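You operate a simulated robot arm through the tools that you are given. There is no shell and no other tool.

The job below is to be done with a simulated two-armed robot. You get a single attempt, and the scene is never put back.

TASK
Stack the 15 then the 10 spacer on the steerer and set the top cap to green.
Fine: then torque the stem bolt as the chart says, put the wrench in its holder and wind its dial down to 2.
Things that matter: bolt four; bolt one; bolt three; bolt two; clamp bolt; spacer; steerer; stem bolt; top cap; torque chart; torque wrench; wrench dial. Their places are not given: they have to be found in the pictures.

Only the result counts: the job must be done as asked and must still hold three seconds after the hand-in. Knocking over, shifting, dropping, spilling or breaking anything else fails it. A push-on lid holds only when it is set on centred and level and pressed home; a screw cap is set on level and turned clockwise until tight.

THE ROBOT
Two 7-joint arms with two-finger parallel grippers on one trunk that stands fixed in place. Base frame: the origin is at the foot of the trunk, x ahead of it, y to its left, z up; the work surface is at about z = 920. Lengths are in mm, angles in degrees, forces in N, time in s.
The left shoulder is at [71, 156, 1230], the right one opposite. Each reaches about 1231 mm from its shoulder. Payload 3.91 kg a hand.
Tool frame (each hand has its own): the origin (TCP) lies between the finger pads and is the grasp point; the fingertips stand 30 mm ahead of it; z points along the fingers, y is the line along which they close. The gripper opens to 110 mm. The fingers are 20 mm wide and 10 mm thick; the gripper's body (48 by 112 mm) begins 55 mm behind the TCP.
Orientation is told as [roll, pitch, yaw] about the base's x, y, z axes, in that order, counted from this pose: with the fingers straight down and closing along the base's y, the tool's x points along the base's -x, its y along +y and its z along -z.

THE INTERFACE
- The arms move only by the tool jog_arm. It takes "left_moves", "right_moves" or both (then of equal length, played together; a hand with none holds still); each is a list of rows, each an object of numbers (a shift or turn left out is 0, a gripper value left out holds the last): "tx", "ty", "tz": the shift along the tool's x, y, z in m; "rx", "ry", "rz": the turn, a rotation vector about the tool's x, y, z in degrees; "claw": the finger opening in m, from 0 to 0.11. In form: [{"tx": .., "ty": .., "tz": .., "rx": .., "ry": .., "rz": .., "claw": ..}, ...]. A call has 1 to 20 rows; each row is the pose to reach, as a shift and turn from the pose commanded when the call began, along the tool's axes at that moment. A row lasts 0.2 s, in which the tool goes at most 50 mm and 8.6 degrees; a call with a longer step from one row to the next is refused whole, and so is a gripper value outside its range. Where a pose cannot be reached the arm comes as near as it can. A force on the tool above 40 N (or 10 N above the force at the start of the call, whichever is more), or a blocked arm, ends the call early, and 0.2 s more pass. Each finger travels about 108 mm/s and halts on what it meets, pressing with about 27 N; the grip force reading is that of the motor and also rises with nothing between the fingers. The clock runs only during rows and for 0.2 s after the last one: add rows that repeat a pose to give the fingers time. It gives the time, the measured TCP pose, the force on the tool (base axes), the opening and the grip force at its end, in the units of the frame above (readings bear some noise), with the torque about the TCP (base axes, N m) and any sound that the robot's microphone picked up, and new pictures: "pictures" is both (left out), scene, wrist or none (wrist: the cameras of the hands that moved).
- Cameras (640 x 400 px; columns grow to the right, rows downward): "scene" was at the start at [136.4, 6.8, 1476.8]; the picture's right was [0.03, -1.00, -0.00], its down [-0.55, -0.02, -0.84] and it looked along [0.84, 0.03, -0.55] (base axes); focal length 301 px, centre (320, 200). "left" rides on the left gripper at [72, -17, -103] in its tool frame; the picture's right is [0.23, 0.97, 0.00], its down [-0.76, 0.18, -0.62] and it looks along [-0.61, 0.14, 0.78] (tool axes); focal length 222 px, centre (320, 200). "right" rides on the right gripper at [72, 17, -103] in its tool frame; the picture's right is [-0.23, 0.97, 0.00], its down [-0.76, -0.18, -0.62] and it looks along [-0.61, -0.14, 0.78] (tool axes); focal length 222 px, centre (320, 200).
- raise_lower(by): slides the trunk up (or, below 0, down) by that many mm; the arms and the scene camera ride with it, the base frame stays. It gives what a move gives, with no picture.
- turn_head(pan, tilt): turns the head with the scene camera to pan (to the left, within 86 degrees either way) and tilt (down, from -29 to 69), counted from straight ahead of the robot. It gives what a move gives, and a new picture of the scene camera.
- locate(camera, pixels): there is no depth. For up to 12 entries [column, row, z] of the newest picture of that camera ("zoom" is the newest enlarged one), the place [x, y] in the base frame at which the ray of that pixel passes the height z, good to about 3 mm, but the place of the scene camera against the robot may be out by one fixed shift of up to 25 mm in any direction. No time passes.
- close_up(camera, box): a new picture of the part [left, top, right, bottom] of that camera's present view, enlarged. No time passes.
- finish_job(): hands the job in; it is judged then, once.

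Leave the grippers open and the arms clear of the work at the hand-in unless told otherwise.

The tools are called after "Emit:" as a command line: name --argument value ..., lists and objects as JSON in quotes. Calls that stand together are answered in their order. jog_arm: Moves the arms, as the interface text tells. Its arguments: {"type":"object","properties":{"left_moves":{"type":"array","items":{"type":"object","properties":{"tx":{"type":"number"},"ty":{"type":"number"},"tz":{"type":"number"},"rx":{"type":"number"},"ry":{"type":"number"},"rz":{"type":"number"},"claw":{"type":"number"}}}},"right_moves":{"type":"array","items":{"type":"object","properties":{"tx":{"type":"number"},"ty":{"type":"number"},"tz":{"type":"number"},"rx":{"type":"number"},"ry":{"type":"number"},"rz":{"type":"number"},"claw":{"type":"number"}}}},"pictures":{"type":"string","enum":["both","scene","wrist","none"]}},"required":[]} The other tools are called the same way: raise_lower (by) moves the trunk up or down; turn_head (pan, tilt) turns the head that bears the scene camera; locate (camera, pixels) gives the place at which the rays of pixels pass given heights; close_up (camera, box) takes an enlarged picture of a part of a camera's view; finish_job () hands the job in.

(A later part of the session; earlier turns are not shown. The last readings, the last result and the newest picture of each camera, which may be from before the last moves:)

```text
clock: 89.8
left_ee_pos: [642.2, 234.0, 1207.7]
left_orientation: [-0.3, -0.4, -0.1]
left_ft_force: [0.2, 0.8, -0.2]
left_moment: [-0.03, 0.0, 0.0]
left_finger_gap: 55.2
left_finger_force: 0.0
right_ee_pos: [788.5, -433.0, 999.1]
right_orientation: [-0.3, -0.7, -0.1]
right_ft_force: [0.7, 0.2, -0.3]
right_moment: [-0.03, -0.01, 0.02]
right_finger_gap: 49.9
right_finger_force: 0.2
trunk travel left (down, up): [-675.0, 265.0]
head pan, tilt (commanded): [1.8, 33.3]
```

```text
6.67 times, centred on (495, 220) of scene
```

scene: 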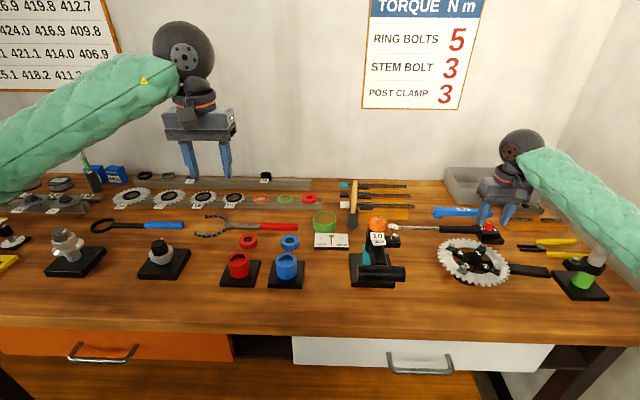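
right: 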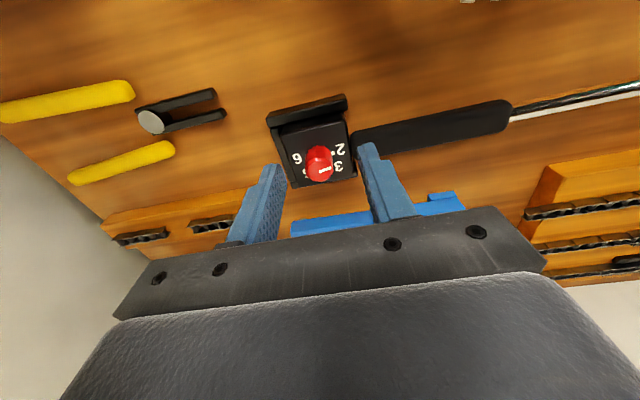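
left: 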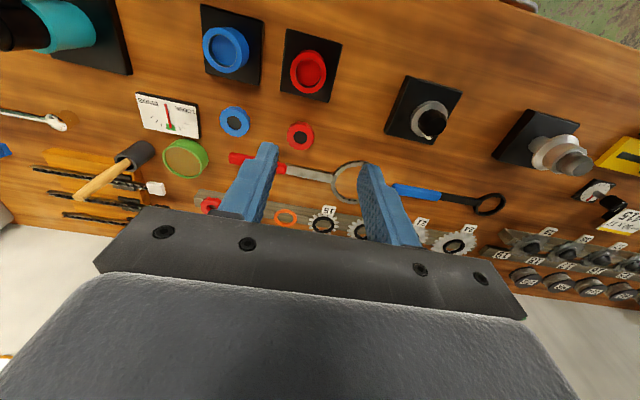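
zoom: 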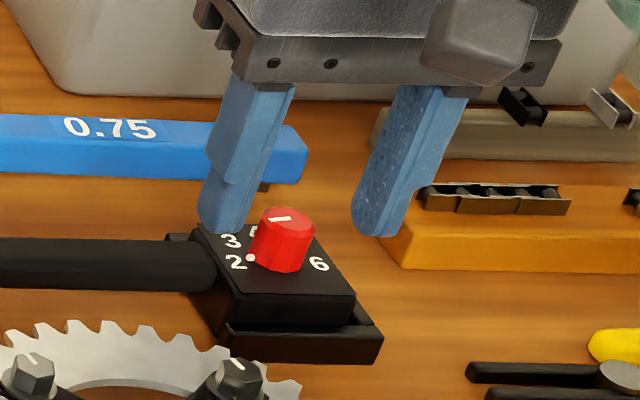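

Something is wrong: the right hand stopped at z=999 instead of 988, and the left hand's reading and the whole view shifted. The right forearm is probably pressing on the white seat post near (607,243). I'll back up at once.

Emit:
jog_arm --right_moves '[{"tz": -0.02}, {"tz": -0.04}, {"tz": -0.06}, {"tz": -0.06}]' --pictures "both"

Emit:
close_up --camera "scene" --box '[540, 200, 640, 310]'

```text
clock: 90.8
left_ee_pos: [648.8, 229.3, 1201.7]
left_orientation: [0.1, 0.1, 0.0]
left_ft_force: [0.1, 0.5, 1.0]
left_moment: [0.0, 0.01, 0.01]
left_finger_gap: 55.1
left_finger_force: 0.1
right_ee_pos: [795.2, -434.6, 1045.4]
right_orientation: [0.0, 0.1, 0.1]
right_ft_force: [-0.8, 0.2, -0.1]
right_moment: [0.02, 0.01, 0.02]
right_finger_gap: 49.9
right_finger_force: 0.0
trunk travel left (down, up): [-675.0, 265.0]
head pan, tilt (commanded): [1.8, 33.3]
```

scene: 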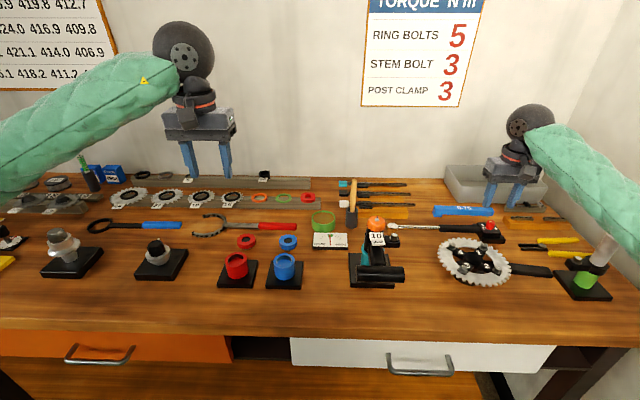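
right: 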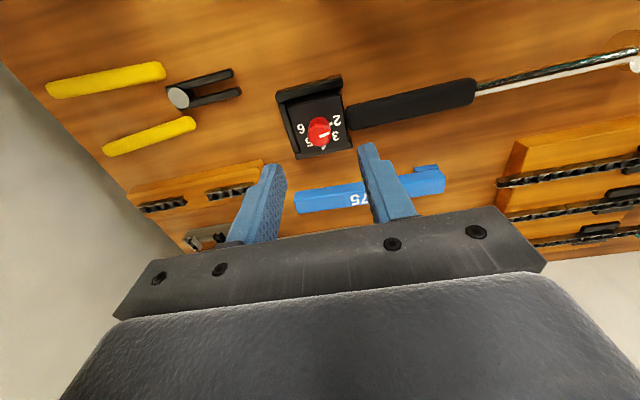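

```text
3.64 times, centred on (590, 255) of scene
```

zoom: 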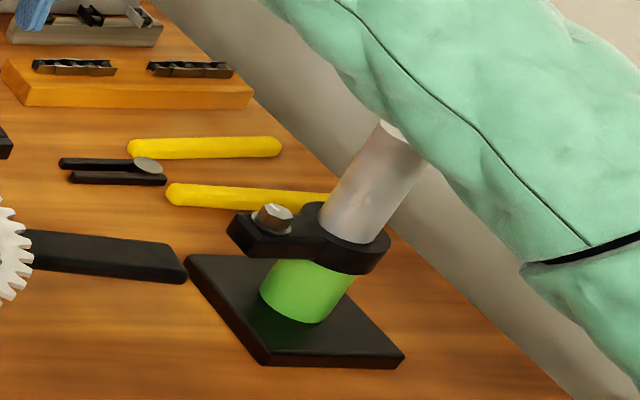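

Readings recovered once I backed off. I'll pull the right arm back clear of the post for an unobstructed check of it.

Emit:
jog_arm --right_moves '[{"tz": -0.04}, {"tz": -0.08}, {"tx": 0.03, "tz": -0.11}, {"tx": 0.06, "ty": 0.02, "tz": -0.14}, {"tx": 0.09, "ty": 0.05, "tz": -0.16}, {"tx": 0.12, "ty": 0.08, "tz": -0.16}, {"tx": 0.15, "ty": 0.11, "tz": -0.16}, {"tx": 0.18, "ty": 0.13, "tz": -0.16}, {"tx": 0.2, "ty": 0.15, "tz": -0.16}]' --pictures "both"

Emit:
close_up --camera "scene" --box '[360, 170, 640, 310]'

Emit:
close_up --camera "right" --box '[60, 60, 260, 260]'

```text
clock: 92.8
left_ee_pos: [647.8, 229.5, 1201.8]
left_orientation: [-0.1, 0.0, -0.1]
left_ft_force: [0.3, 0.4, 0.1]
left_moment: [0.02, 0.02, -0.03]
left_finger_gap: 55.2
left_finger_force: 0.1
right_ee_pos: [592.5, -286.4, 1205.9]
right_orientation: [0.0, 0.0, -0.1]
right_ft_force: [0.2, 0.6, -0.8]
right_moment: [-0.03, 0.02, 0.02]
right_finger_gap: 49.9
right_finger_force: 0.0
trunk travel left (down, up): [-675.0, 265.0]
head pan, tilt (commanded): [1.8, 33.3]
```

scene: 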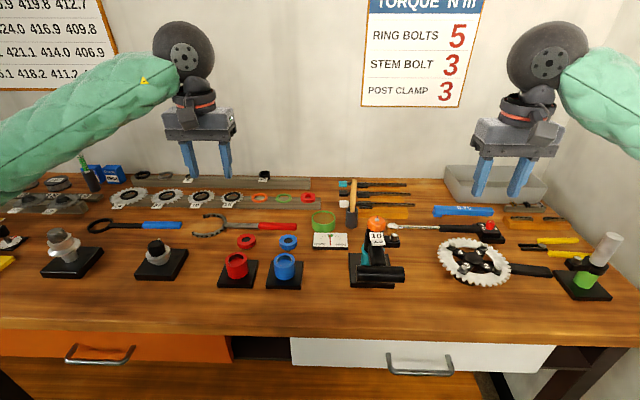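
right: 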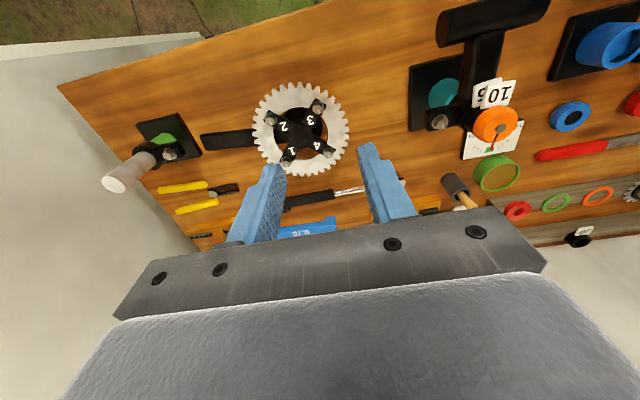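

```text
2.29 times, centred on (500, 240) of scene
```

zoom: 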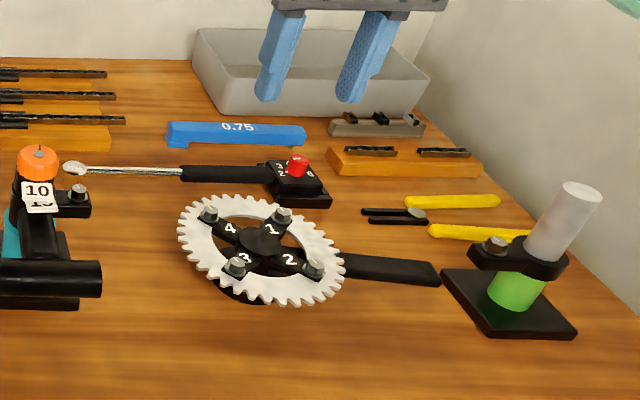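

```text
2.00 times, centred on (160, 160) of right
```

zoom: 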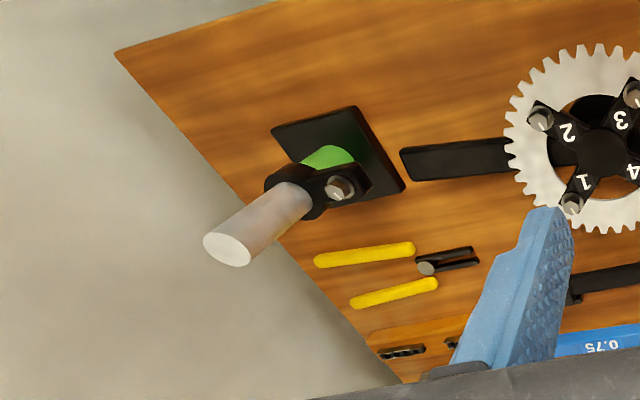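

The post's position matches the initial picture, so no harm was done. To get the forearm above it, I'll raise the trunk 200 mm, then approach again.

Emit:
raise_lower --by 200

Emit:
turn_head --pan -15 --tilt 42

```text
clock: 95.0
left_ee_pos: [648.2, 229.5, 1402.8]
left_orientation: [0.1, -0.1, 0.0]
left_ft_force: [-0.1, 0.0, 0.2]
left_moment: [0.02, 0.0, -0.02]
left_finger_gap: 54.9
left_finger_force: 0.1
right_ee_pos: [593.6, -285.1, 1406.5]
right_orientation: [0.0, 0.0, -0.1]
right_ft_force: [-0.3, -0.1, 0.2]
right_moment: [0.03, 0.0, -0.01]
right_finger_gap: 50.0
right_finger_force: 0.2
trunk travel left (down, up): [-875.0, 65.0]
head pan, tilt (commanded): [1.8, 33.3]
```

```text
clock: 95.8
left_ee_pos: [649.7, 228.9, 1403.4]
left_orientation: [0.0, 0.0, 0.1]
left_ft_force: [0.4, 0.4, 0.0]
left_moment: [-0.01, -0.01, -0.02]
left_finger_gap: 54.9
left_finger_force: 0.1
right_ee_pos: [593.0, -286.0, 1406.4]
right_orientation: [0.0, 0.0, 0.0]
right_ft_force: [1.0, -0.5, 0.6]
right_moment: [-0.01, 0.02, -0.03]
right_finger_gap: 50.2
right_finger_force: 0.1
trunk travel left (down, up): [-875.0, 65.0]
head pan, tilt (commanded): [-15.0, 42.0]
```

scene: 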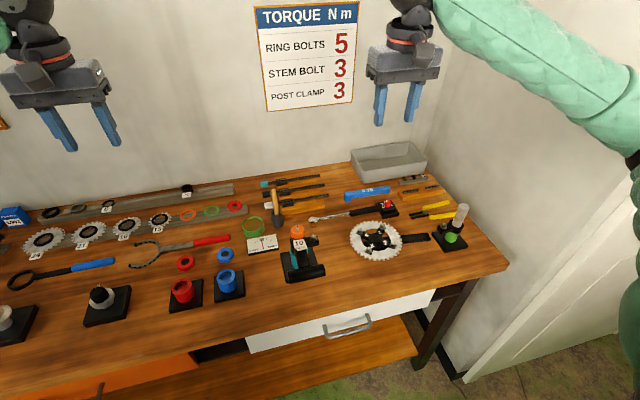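

The view is now higher. I'll bring the right hand down over the dial to z≈1060 along a straight line and check the forearm's clearance to the post.

Emit:
jog_arm --right_moves '[{"tx": -0.022, "ty": -0.0164, "tz": 0.038}, {"tx": -0.044, "ty": -0.033, "tz": 0.077}, {"tx": -0.066, "ty": -0.049, "tz": 0.115}, {"tx": -0.088, "ty": -0.066, "tz": 0.154}, {"tx": -0.11, "ty": -0.082, "tz": 0.192}, {"tx": -0.132, "ty": -0.0985, "tz": 0.231}, {"tx": -0.154, "ty": -0.115, "tz": 0.269}, {"tx": -0.176, "ty": -0.1315, "tz": 0.308}, {"tx": -0.198, "ty": -0.148, "tz": 0.346}, {"tx": -0.198, "ty": -0.148, "tz": 0.346}]' --pictures "both"

Emit:
close_up --camera "scene" --box '[340, 100, 540, 260]'

Emit:
close_up --camera "right" --box '[260, 90, 380, 190]'

```text
clock: 98.0
left_ee_pos: [648.4, 229.8, 1403.9]
left_orientation: [-0.1, 0.1, -0.2]
left_ft_force: [-0.6, -0.2, -0.6]
left_moment: [0.0, -0.06, -0.02]
left_finger_gap: 54.8
left_finger_force: 0.1
right_ee_pos: [792.5, -435.6, 1061.1]
right_orientation: [-0.1, -0.1, -0.1]
right_ft_force: [-0.5, -0.6, 1.2]
right_moment: [-0.01, -0.02, -0.03]
right_finger_gap: 50.2
right_finger_force: 0.0
trunk travel left (down, up): [-875.0, 65.0]
head pan, tilt (commanded): [-15.0, 42.0]
```

scene: 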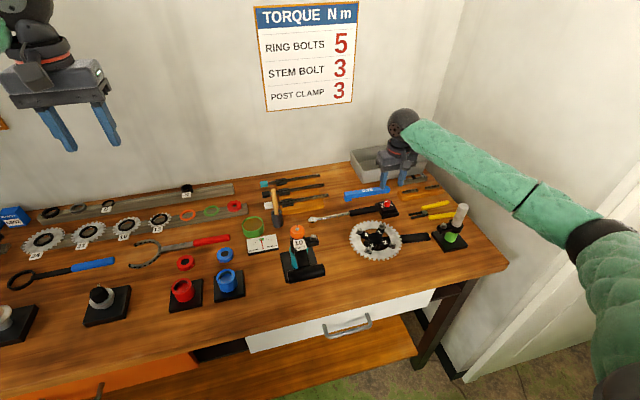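
right: 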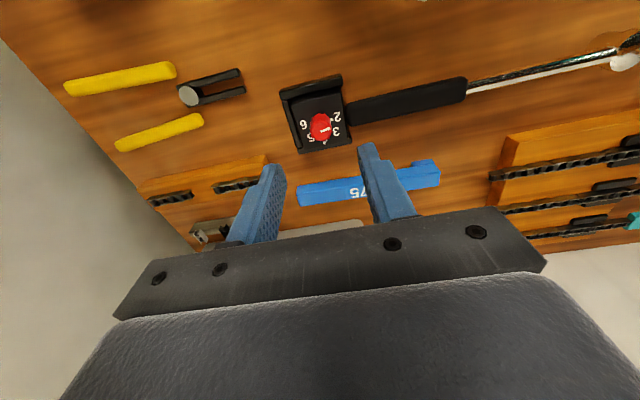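

```text
2.50 times, centred on (440, 180) of scene
```

zoom: 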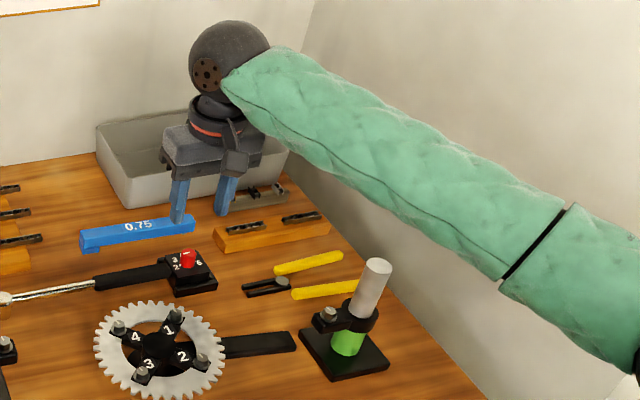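

```text
4.00 times, centred on (320, 140) of right
```

zoom: 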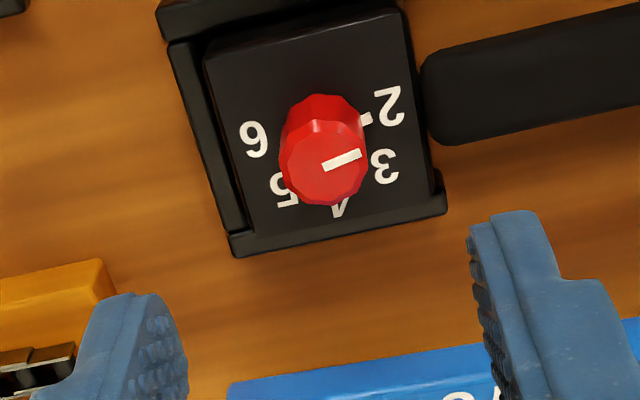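

The forearm is well above the post now and the knob is centred in the hand view. I'll lower to tips about 7 mm above the panel, checking for anything off.

Emit:
jog_arm --right_moves '[{"tx": -0.0005, "ty": 0.0003, "tz": 0.02}, {"tx": -0.0005, "ty": 0.0003, "tz": 0.04}, {"tx": -0.0005, "ty": 0.0003, "tz": 0.055}, {"tx": -0.0005, "ty": 0.0003, "tz": 0.065}, {"tx": -0.0005, "ty": 0.0003, "tz": 0.072}, {"tx": -0.0005, "ty": 0.0003, "tz": 0.072}]' --pictures "both"

Emit:
close_up --camera "right" --box '[260, 120, 380, 220]'

Emit:
close_up --camera "scene" --box '[360, 150, 460, 230]'

```text
clock: 99.4
left_ee_pos: [648.0, 229.0, 1403.1]
left_orientation: [-0.1, 0.0, 0.0]
left_ft_force: [-0.8, 0.3, -0.4]
left_moment: [0.05, -0.02, -0.01]
left_finger_gap: 55.0
left_finger_force: 0.1
right_ee_pos: [791.3, -433.5, 988.2]
right_orientation: [-0.1, 0.1, 0.0]
right_ft_force: [-0.8, -0.4, 1.1]
right_moment: [-0.01, 0.05, -0.01]
right_finger_gap: 50.5
right_finger_force: 0.0
trunk travel left (down, up): [-875.0, 65.0]
head pan, tilt (commanded): [-15.0, 42.0]
```

scene: 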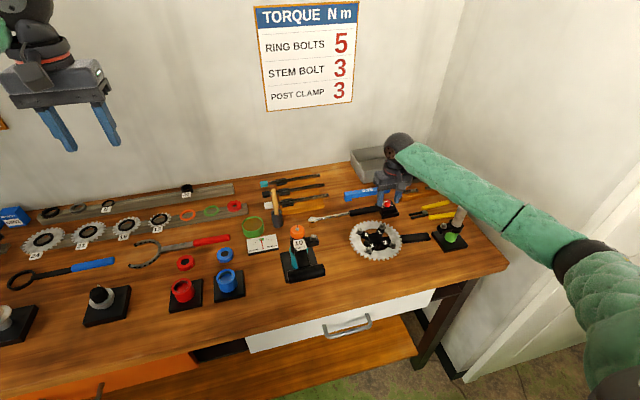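
right: 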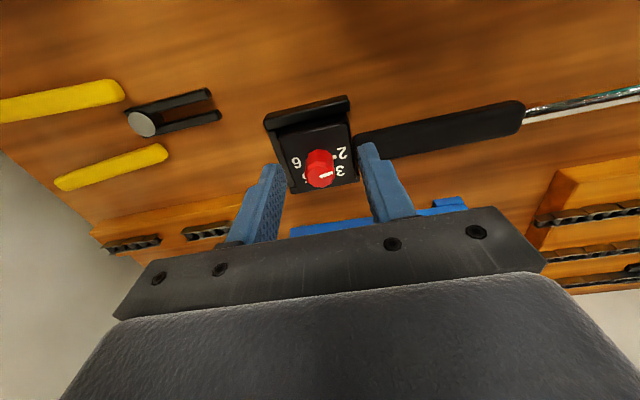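

```text
4.00 times, centred on (320, 170) of right
```

zoom: 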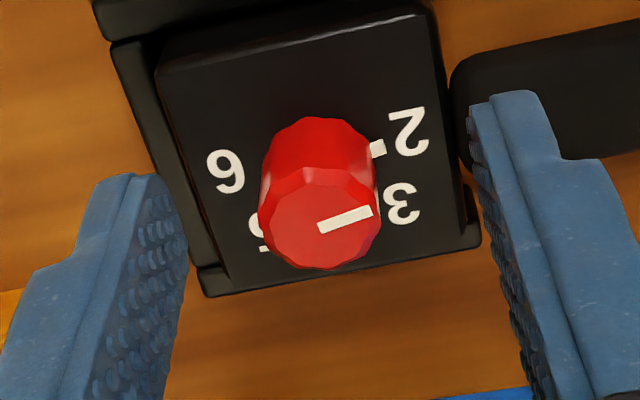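

```text
5.00 times, centred on (410, 190) of scene
```

zoom: 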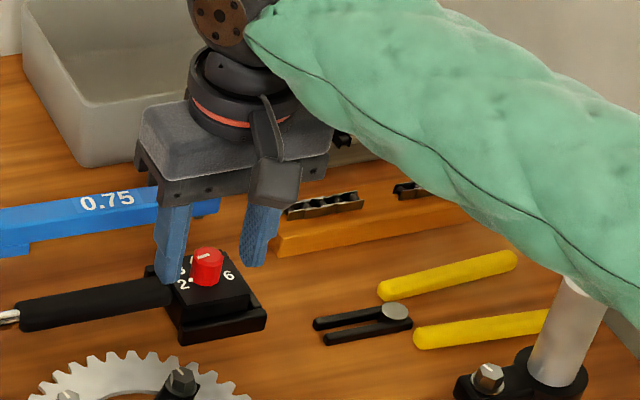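

It's at z=988 with no anomaly, the knob centred between the fingers. I'll close on the knob.

Emit:
jog_arm --right_moves '[{"claw": 0.035}, {"claw": 0.022}, {"claw": 0.012}, {"claw": 0.012}, {"claw": 0.012}]' --pictures "wrist"

Emit:
close_up --camera "right" --box '[260, 120, 380, 220]'

```text
clock: 100.6
left_ee_pos: [648.0, 228.9, 1403.8]
left_orientation: [0.0, 0.0, -0.1]
left_ft_force: [-0.3, 0.5, -0.1]
left_moment: [0.0, 0.0, 0.0]
left_finger_gap: 55.1
left_finger_force: 0.2
right_ee_pos: [790.5, -434.8, 989.0]
right_orientation: [0.0, 0.0, 0.1]
right_ft_force: [-0.8, -2.4, 1.0]
right_moment: [0.05, -0.01, 0.01]
right_finger_gap: 19.2
right_finger_force: 26.9
trunk travel left (down, up): [-875.0, 65.0]
head pan, tilt (commanded): [-15.0, 42.0]
```

right: 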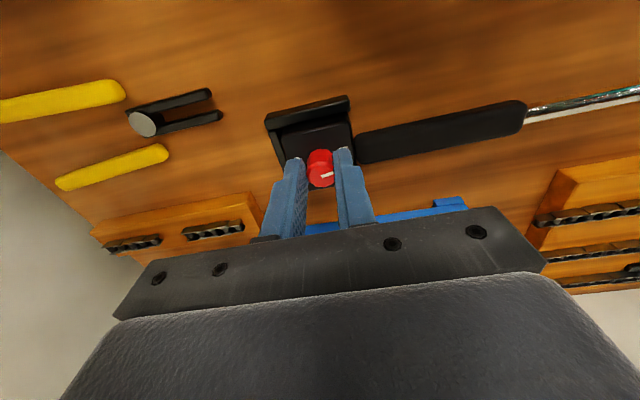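

```text
4.00 times, centred on (320, 170) of right
```

zoom: 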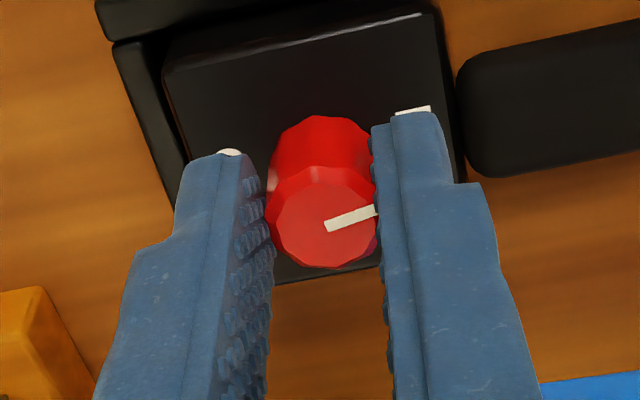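

The knob is gripped (gap 19.2). I'll turn it clockwise 45° from 2 to 3.

Emit:
jog_arm --right_moves '[{"rz": 7.5}, {"rz": 15}, {"rz": 22.5}, {"rz": 30}, {"rz": 37.5}, {"rz": 45}, {"rz": 45}]' --pictures "both"

Emit:
close_up --camera "right" --box '[260, 100, 380, 220]'

Emit:
close_up --camera "scene" --box '[360, 180, 430, 230]'

```text
clock: 102.2
left_ee_pos: [648.0, 228.1, 1403.7]
left_orientation: [-0.1, 0.0, 0.0]
left_ft_force: [-0.1, -0.6, 0.1]
left_moment: [-0.01, 0.01, 0.01]
left_finger_gap: 55.1
left_finger_force: 0.1
right_ee_pos: [790.6, -433.3, 987.9]
right_orientation: [0.0, 0.1, -45.2]
right_ft_force: [1.1, 1.5, 2.0]
right_moment: [0.12, -0.14, -0.02]
right_finger_gap: 19.2
right_finger_force: 26.9
trunk travel left (down, up): [-875.0, 65.0]
head pan, tilt (commanded): [-15.0, 42.0]
```

scene: 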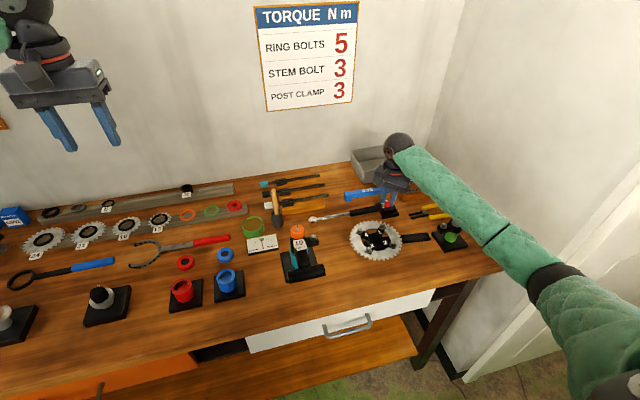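
right: 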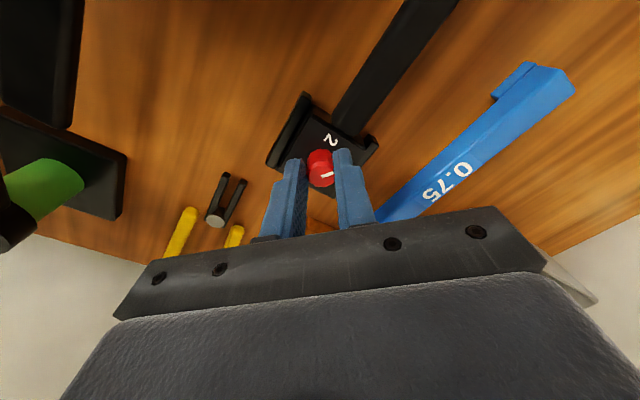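

```text
3.33 times, centred on (320, 160) of right
```

zoom: 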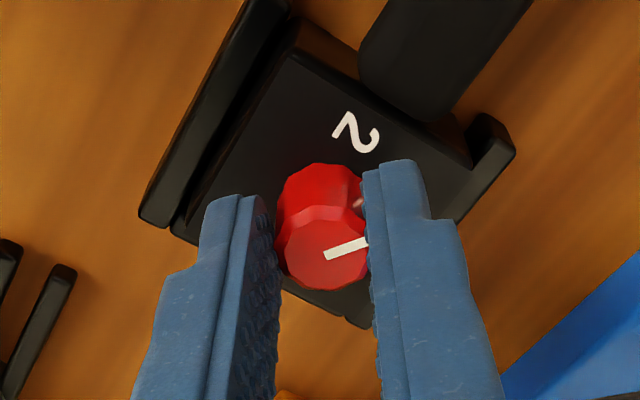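

```text
8.00 times, centred on (395, 205) of scene
```

zoom: 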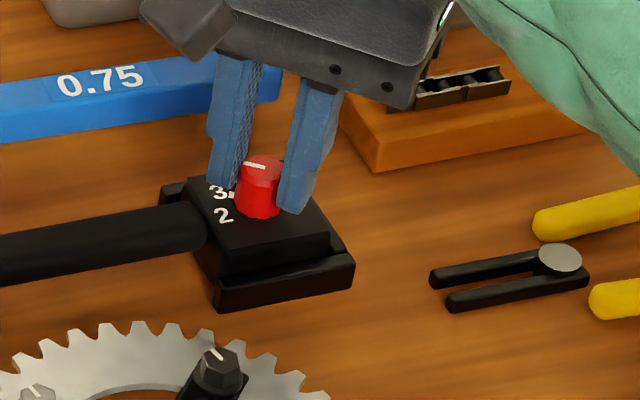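

The pointer dot now sits beside 3. I'll open the fingers, lift and verify.

Emit:
jog_arm --right_moves '[{"claw": 0.03}, {"claw": 0.045}, {"tz": -0.01, "claw": 0.05}, {"tz": -0.04}, {"tz": -0.075}, {"tz": -0.075, "rz": -8}, {"tz": -0.075, "rz": -16}, {"tz": -0.075, "rz": -24}, {"tz": -0.075, "rz": -32}, {"tz": -0.075, "rz": -40}, {"tz": -0.075, "rz": -45}, {"tz": -0.075, "rz": -45}]' --pictures "both"

Emit:
close_up --camera "right" --box '[260, 80, 380, 180]'

Emit:
close_up --camera "scene" --box '[360, 180, 430, 230]'

```text
clock: 104.8
left_ee_pos: [649.0, 229.2, 1404.4]
left_orientation: [0.0, 0.1, 0.0]
left_ft_force: [0.1, 0.0, 0.1]
left_moment: [-0.05, 0.0, -0.03]
left_finger_gap: 55.1
left_finger_force: 0.1
right_ee_pos: [790.8, -433.5, 1064.2]
right_orientation: [0.0, 0.0, 0.2]
right_ft_force: [-0.3, 0.1, 0.4]
right_moment: [0.0, -0.01, -0.01]
right_finger_gap: 50.0
right_finger_force: 0.0
trunk travel left (down, up): [-875.0, 65.0]
head pan, tilt (commanded): [-15.0, 42.0]
```

scene: 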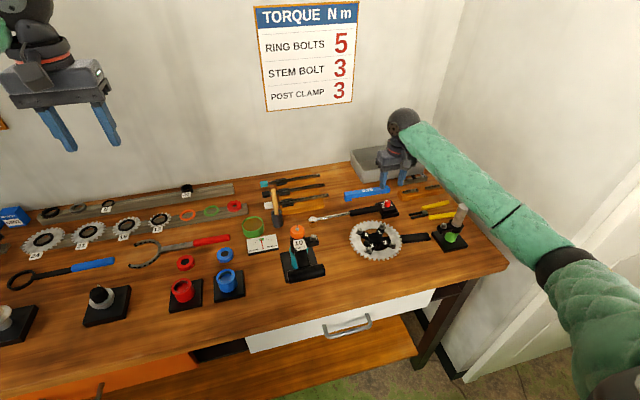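
right: 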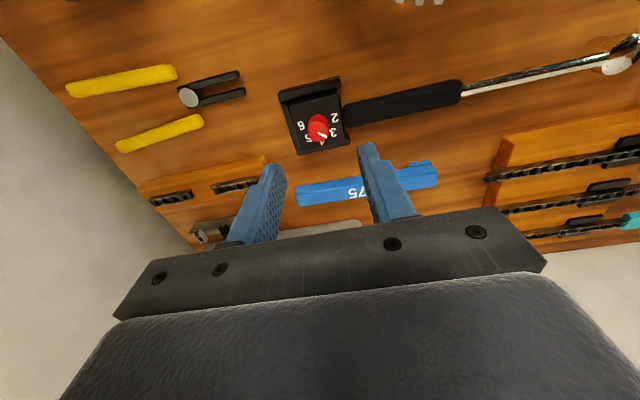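

```text
4.00 times, centred on (320, 130) of right
```

zoom: 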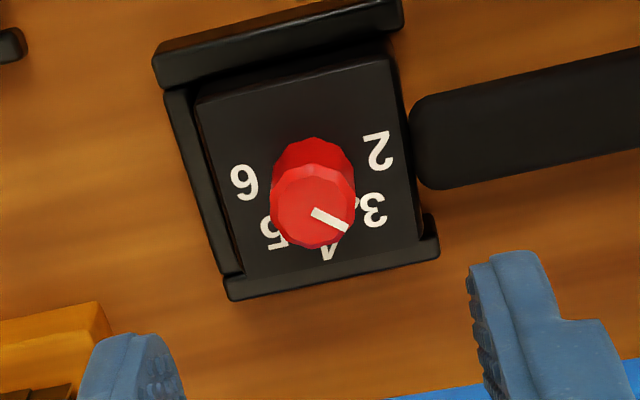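

```text
8.00 times, centred on (395, 205) of scene
```

zoom: 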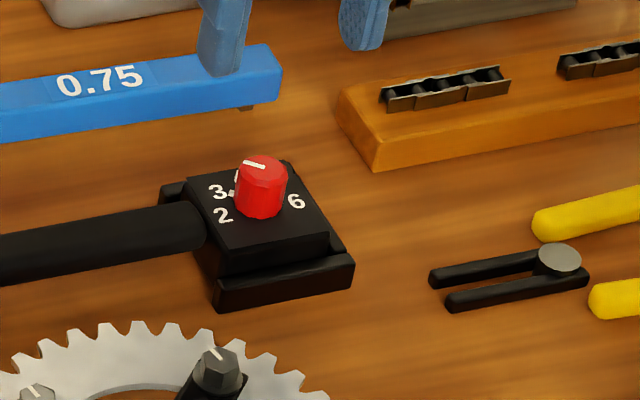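

The bar now points close to 3, but parallax makes it hard to judge. I'll place the right camera nearly straight above the knob to read it precisely.

Emit:
jog_arm --right_moves '[{"tx": -0.03, "ty": -0.008, "tz": 0.0}, {"tx": -0.062, "ty": -0.017, "tz": 0.02}, {"tx": -0.062, "ty": -0.017, "tz": 0.04}, {"tx": -0.062, "ty": -0.017, "tz": 0.04}]' --pictures "wrist"

Emit:
close_up --camera "right" --box '[260, 0, 380, 90]'

```text
clock: 105.8
left_ee_pos: [649.9, 229.5, 1401.8]
left_orientation: [0.1, 0.1, 0.0]
left_ft_force: [-0.7, 0.9, -1.0]
left_moment: [-0.02, 0.02, 0.04]
left_finger_gap: 54.8
left_finger_force: 0.1
right_ee_pos: [851.7, -449.0, 1023.5]
right_orientation: [-0.1, 0.0, -0.1]
right_ft_force: [-0.4, 0.4, 0.3]
right_moment: [-0.03, 0.02, 0.01]
right_finger_gap: 50.0
right_finger_force: 0.1
trunk travel left (down, up): [-875.0, 65.0]
head pan, tilt (commanded): [-15.0, 42.0]
```

right: 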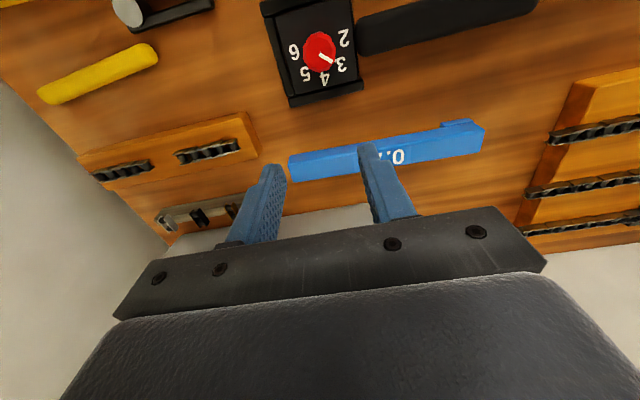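

```text
4.44 times, centred on (320, 45) of right
```

zoom: 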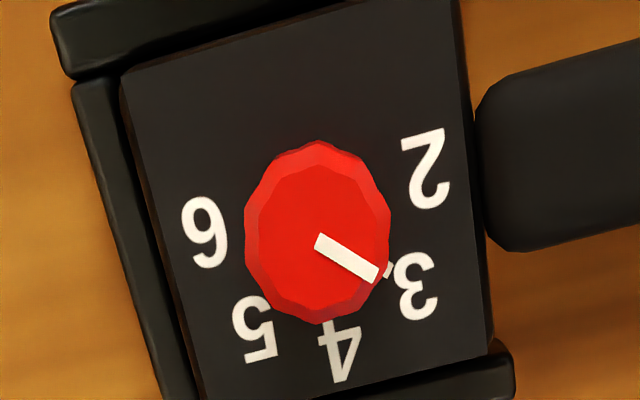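

I'll convert these pixels to base coordinates for an exact angle: numbers on the panel (z≈951), and bar and knob rim at z≈970.

Emit:
locate --camera "zoom" --pixels '[[427, 168, 951], [415, 287, 951], [340, 352, 951], [255, 330, 951], [205, 232, 951], [388, 270, 952], [318, 240, 970], [379, 274, 970], [256, 240, 970], [389, 235, 970], [320, 158, 970], [322, 316, 970]]'

```text
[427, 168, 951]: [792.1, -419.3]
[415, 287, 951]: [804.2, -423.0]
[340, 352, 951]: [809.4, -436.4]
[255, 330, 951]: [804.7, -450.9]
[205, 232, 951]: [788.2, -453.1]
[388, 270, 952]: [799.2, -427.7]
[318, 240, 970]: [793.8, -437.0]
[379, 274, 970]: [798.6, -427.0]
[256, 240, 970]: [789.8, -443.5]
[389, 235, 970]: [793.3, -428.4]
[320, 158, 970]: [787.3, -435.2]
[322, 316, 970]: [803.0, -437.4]
```

The readings are a bit noisy, so I'll take a much tighter close-up of the knob top to pin the pointer angle.

Emit:
close_up --camera "right" --box '[290, 25, 350, 85]'

```text
6.67 times, centred on (320, 55) of right
```

zoom: 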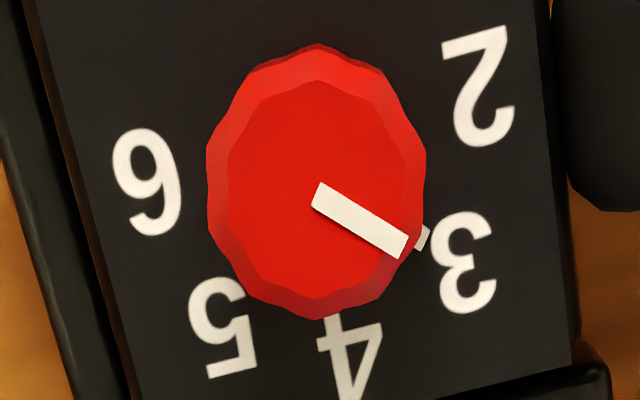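

Measured properly, the scale is about 50° per N·m and the pointer lines up exactly with 3, so the dial is set. Next I'll go above the wrench handle, around (791,-365), turning the hand to yaw +90° so the fingers straddle it.

Emit:
jog_arm --right_moves '[{"tx": 0.006, "ty": 0.008, "tz": -0.02, "rz": -8.2}, {"tx": 0.012, "ty": 0.016, "tz": -0.04, "rz": -16.4}, {"tx": 0.018, "ty": 0.024, "tz": -0.04, "rz": -24.6}, {"tx": 0.024, "ty": 0.032, "tz": -0.04, "rz": -32.8}, {"tx": 0.03, "ty": 0.04, "tz": -0.04, "rz": -41}, {"tx": 0.036, "ty": 0.05, "tz": -0.04, "rz": -49.2}, {"tx": 0.042, "ty": 0.06, "tz": -0.04, "rz": -57.4}, {"tx": 0.048, "ty": 0.068, "tz": -0.04, "rz": -65.6}, {"tx": 0.054, "ty": 0.076, "tz": -0.04, "rz": -73.8}, {"tx": 0.061, "ty": 0.084, "tz": -0.04, "rz": -82}, {"tx": 0.061, "ty": 0.084, "tz": -0.04, "rz": -90}, {"tx": 0.061, "ty": 0.084, "tz": -0.04, "rz": -90}]' --pictures "both"

Emit:
close_up --camera "scene" --box '[290, 150, 430, 260]'

```text
clock: 108.4
left_ee_pos: [648.3, 229.6, 1403.7]
left_orientation: [0.0, 0.0, 0.0]
left_ft_force: [0.3, 0.0, -0.3]
left_moment: [0.02, 0.0, -0.01]
left_finger_gap: 55.3
left_finger_force: 0.1
right_ee_pos: [792.1, -366.8, 1064.0]
right_orientation: [0.0, -0.1, 90.1]
right_ft_force: [0.9, 0.7, 0.4]
right_moment: [0.0, -0.01, -0.01]
right_finger_gap: 50.2
right_finger_force: 0.1
trunk travel left (down, up): [-875.0, 65.0]
head pan, tilt (commanded): [-15.0, 42.0]
```

scene: 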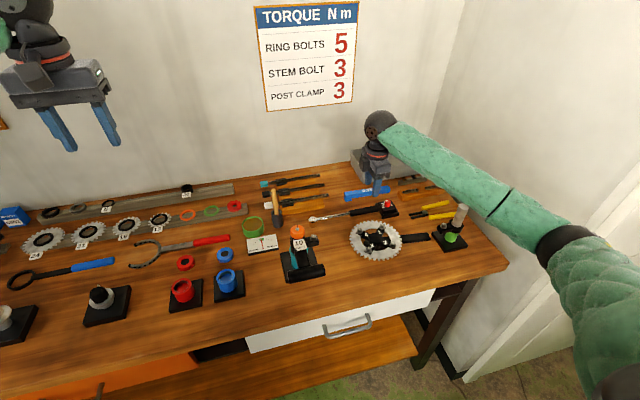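
right: 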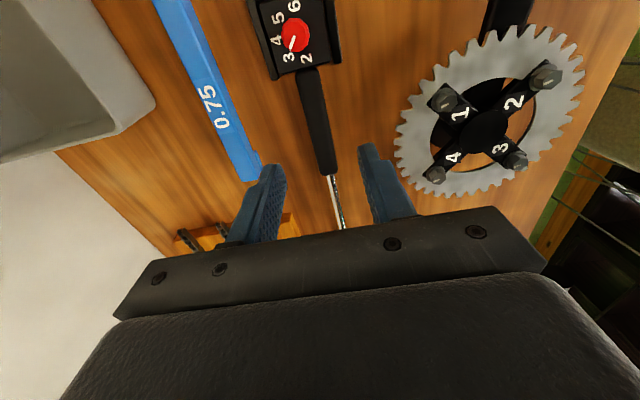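

```text
3.64 times, centred on (360, 205) of scene
```

zoom: 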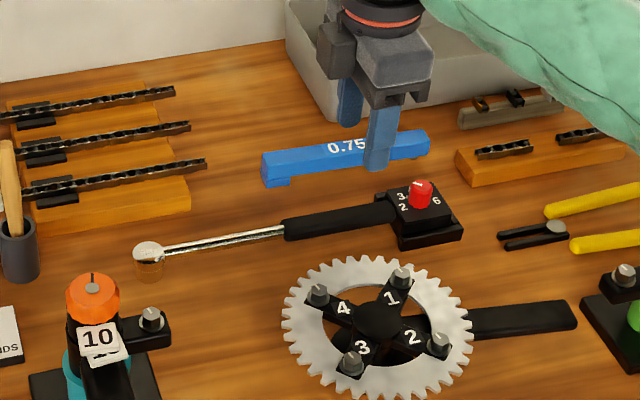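

Yaw +90° is reachable. I'll check the clearance between the fingers, the handle, the blue 0.75 gauge and the chainring.

Emit:
close_up --camera "right" --box '[220, 60, 420, 240]'

Emit:
locate --camera "right" --pixels '[[262, 172, 940], [245, 182, 925], [262, 172, 925], [226, 100, 940], [302, 100, 945], [325, 100, 945], [316, 165, 945], [336, 165, 945], [398, 150, 940], [400, 130, 940]]'

```text
2.22 times, centred on (320, 150) of right
```

zoom: 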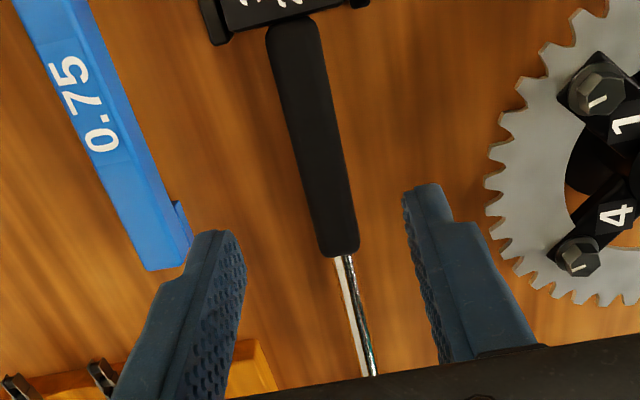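

```text
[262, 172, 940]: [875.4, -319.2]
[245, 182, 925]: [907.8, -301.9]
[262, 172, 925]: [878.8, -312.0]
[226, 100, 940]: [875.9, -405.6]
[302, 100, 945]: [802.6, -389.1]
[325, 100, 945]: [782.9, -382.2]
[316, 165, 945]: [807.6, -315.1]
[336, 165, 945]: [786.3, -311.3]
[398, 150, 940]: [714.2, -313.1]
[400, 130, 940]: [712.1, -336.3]
```

The handle is about 20 mm wide, centred at x≈793, with plenty of room to the blue gauge and chainring. I'll lower with the fingers open 50 mm to z≈988 and look.

Emit:
jog_arm --right_moves '[{"tz": 0.025}, {"tz": 0.05}, {"tz": 0.075}, {"tz": 0.075}]' --pictures "both"

Emit:
close_up --camera "right" --box '[220, 80, 420, 240]'

Emit:
close_up --camera "scene" --box '[300, 160, 420, 240]'

```text
clock: 109.4
left_ee_pos: [648.7, 229.3, 1403.1]
left_orientation: [0.1, 0.1, 0.0]
left_ft_force: [0.4, 0.2, -0.5]
left_moment: [-0.03, 0.0, 0.03]
left_finger_gap: 55.2
left_finger_force: 0.0
right_ee_pos: [794.0, -367.4, 988.6]
right_orientation: [0.0, 0.0, 90.0]
right_ft_force: [0.1, -0.6, 0.0]
right_moment: [-0.05, -0.01, 0.02]
right_finger_gap: 50.3
right_finger_force: 0.1
trunk travel left (down, up): [-875.0, 65.0]
head pan, tilt (commanded): [-15.0, 42.0]
```

scene: 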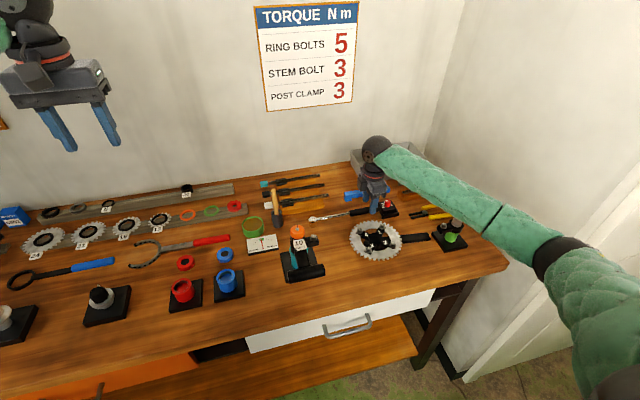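
right: 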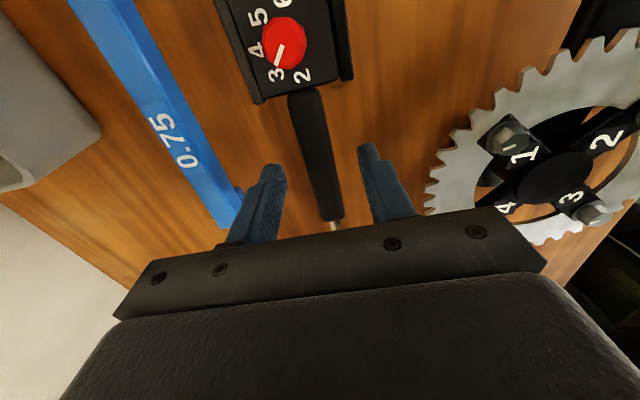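

```text
2.50 times, centred on (320, 160) of right
```

zoom: 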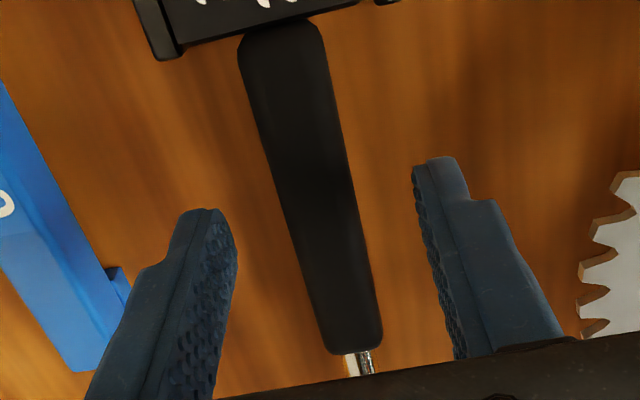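

```text
5.00 times, centred on (360, 200) of scene
```

zoom: 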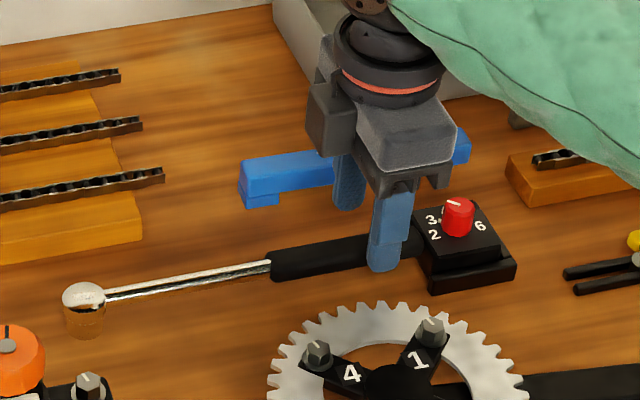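

The handle is between the fingers, about 2 mm to the +x side. I'll shift 1.5 mm and lower to z≈958 so the tips pass the handle's sides.

Emit:
jog_arm --right_moves '[{"ty": -0.0015, "tz": 0.01}, {"ty": -0.0015, "tz": 0.02}, {"ty": -0.0015, "tz": 0.03}, {"ty": -0.0015, "tz": 0.03}]' --pictures "both"

Emit:
close_up --camera "right" --box '[220, 80, 420, 240]'

Emit:
close_up --camera "scene" --box '[300, 160, 420, 240]'

```text
clock: 110.4
left_ee_pos: [649.0, 228.5, 1403.4]
left_orientation: [0.0, 0.0, 0.1]
left_ft_force: [-0.3, -0.3, 0.0]
left_moment: [0.0, -0.03, 0.01]
left_finger_gap: 54.8
left_finger_force: 0.1
right_ee_pos: [792.5, -367.4, 958.8]
right_orientation: [0.0, 0.1, 90.0]
right_ft_force: [-0.8, -0.4, -1.0]
right_moment: [0.05, 0.01, 0.0]
right_finger_gap: 50.1
right_finger_force: 0.0
trunk travel left (down, up): [-875.0, 65.0]
head pan, tilt (commanded): [-15.0, 42.0]
```

scene: 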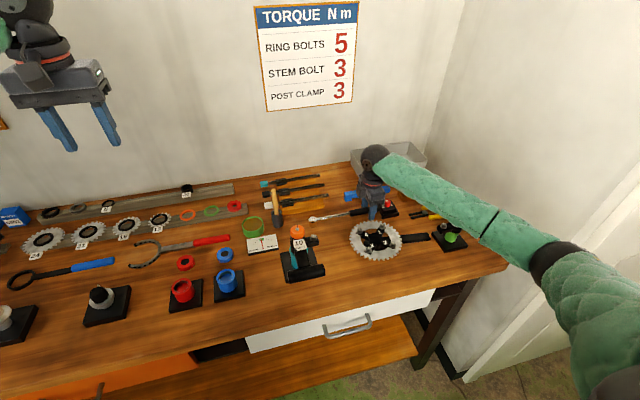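
right: 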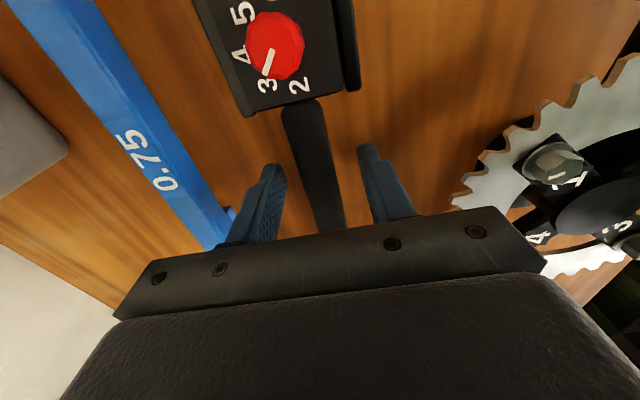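

```text
2.50 times, centred on (320, 160) of right
```

zoom: 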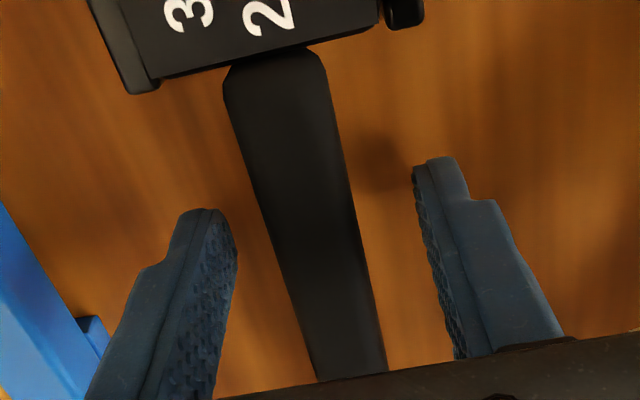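

```text
5.00 times, centred on (360, 200) of scene
```

zoom: 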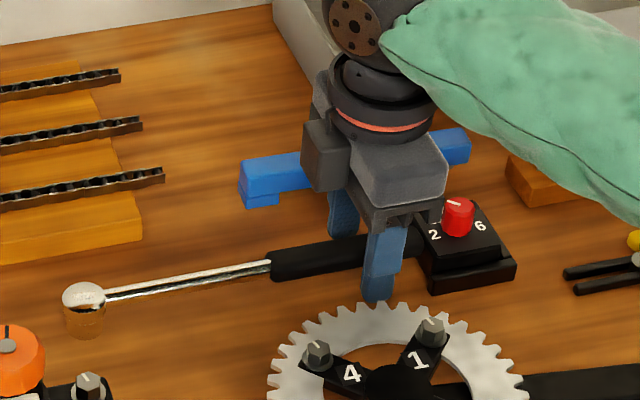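

Forces are clear and the handle is centred within about 1 mm. I'll close on it with a 1 mm correction.

Emit:
jog_arm --right_moves '[{"ty": -0.001, "claw": 0.035}, {"ty": -0.001, "claw": 0.022}, {"ty": -0.001, "claw": 0.012}, {"ty": -0.001, "claw": 0.01}, {"ty": -0.001, "claw": 0.01}]' --pictures "both"

Emit:
close_up --camera "scene" --box '[300, 160, 420, 240]'

```text
clock: 111.6
left_ee_pos: [648.3, 229.5, 1402.7]
left_orientation: [0.0, 0.0, 0.1]
left_ft_force: [0.3, -0.2, -0.7]
left_moment: [0.0, -0.01, 0.03]
left_finger_gap: 54.7
left_finger_force: 0.0
right_ee_pos: [795.4, -367.1, 959.2]
right_orientation: [0.0, -0.1, 90.1]
right_ft_force: [0.5, 0.4, 0.0]
right_moment: [-0.14, -0.04, -0.1]
right_finger_gap: 21.6
right_finger_force: 26.9
trunk travel left (down, up): [-875.0, 65.0]
head pan, tilt (commanded): [-15.0, 42.0]
```

scene: 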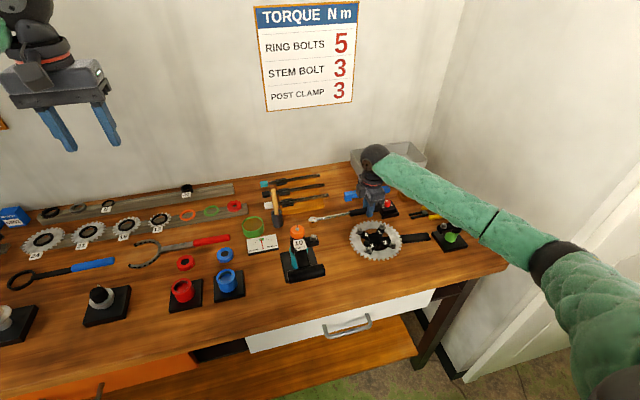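
right: 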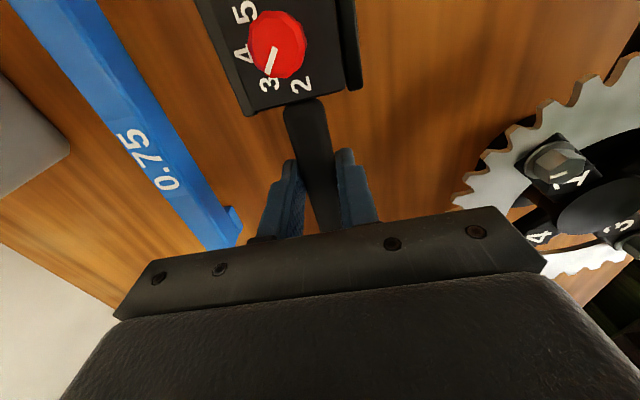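

```text
5.00 times, centred on (360, 200) of scene
```

zoom: 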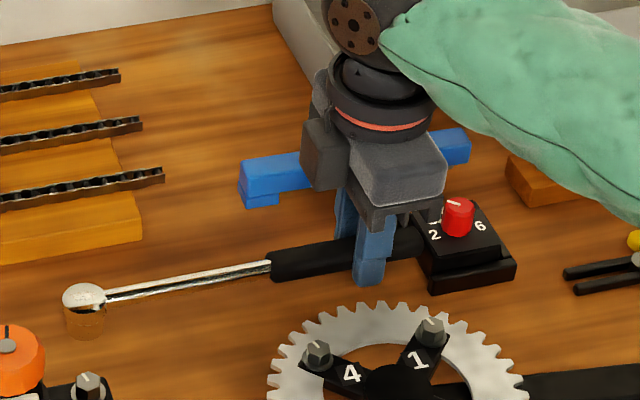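

The handle is gripped (gap 21.6). I'll record this as the return pose, then lift 40 mm and check that the wrench stays level.

Emit:
jog_arm --right_moves '[{"tz": -0.005}, {"tz": -0.015}, {"tz": -0.03}, {"tz": -0.04}, {"tz": -0.04}]' --pictures "both"

Emit:
close_up --camera "scene" --box '[290, 150, 430, 250]'

```text
clock: 112.8
left_ee_pos: [650.0, 229.1, 1402.5]
left_orientation: [-0.1, 0.1, 0.0]
left_ft_force: [-0.7, 0.4, -0.4]
left_moment: [0.0, 0.02, 0.01]
left_finger_gap: 55.1
left_finger_force: 0.0
right_ee_pos: [794.8, -367.1, 999.7]
right_orientation: [0.0, 0.0, 90.0]
right_ft_force: [0.3, -0.2, -4.3]
right_moment: [-0.02, 0.05, -0.01]
right_finger_gap: 22.0
right_finger_force: 26.6
trunk travel left (down, up): [-875.0, 65.0]
head pan, tilt (commanded): [-15.0, 42.0]
```

scene: 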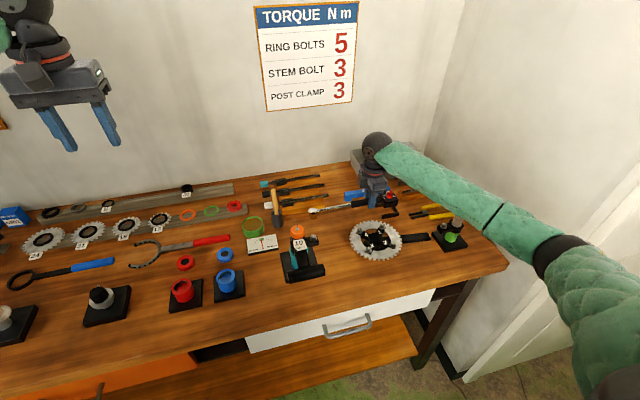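
right: 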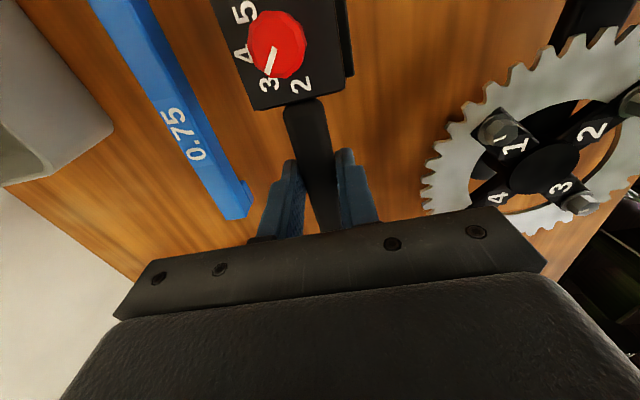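

```text
4.00 times, centred on (360, 200) of scene
```

zoom: 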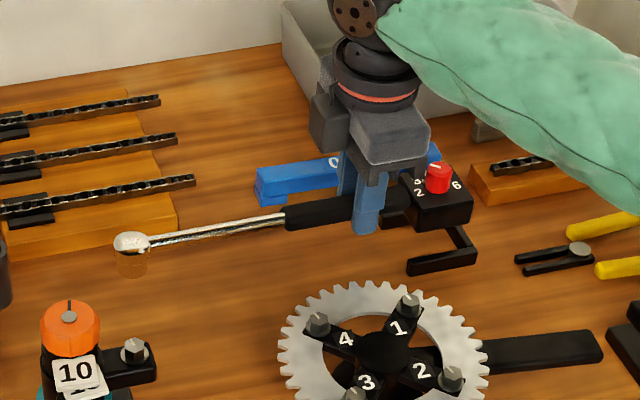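

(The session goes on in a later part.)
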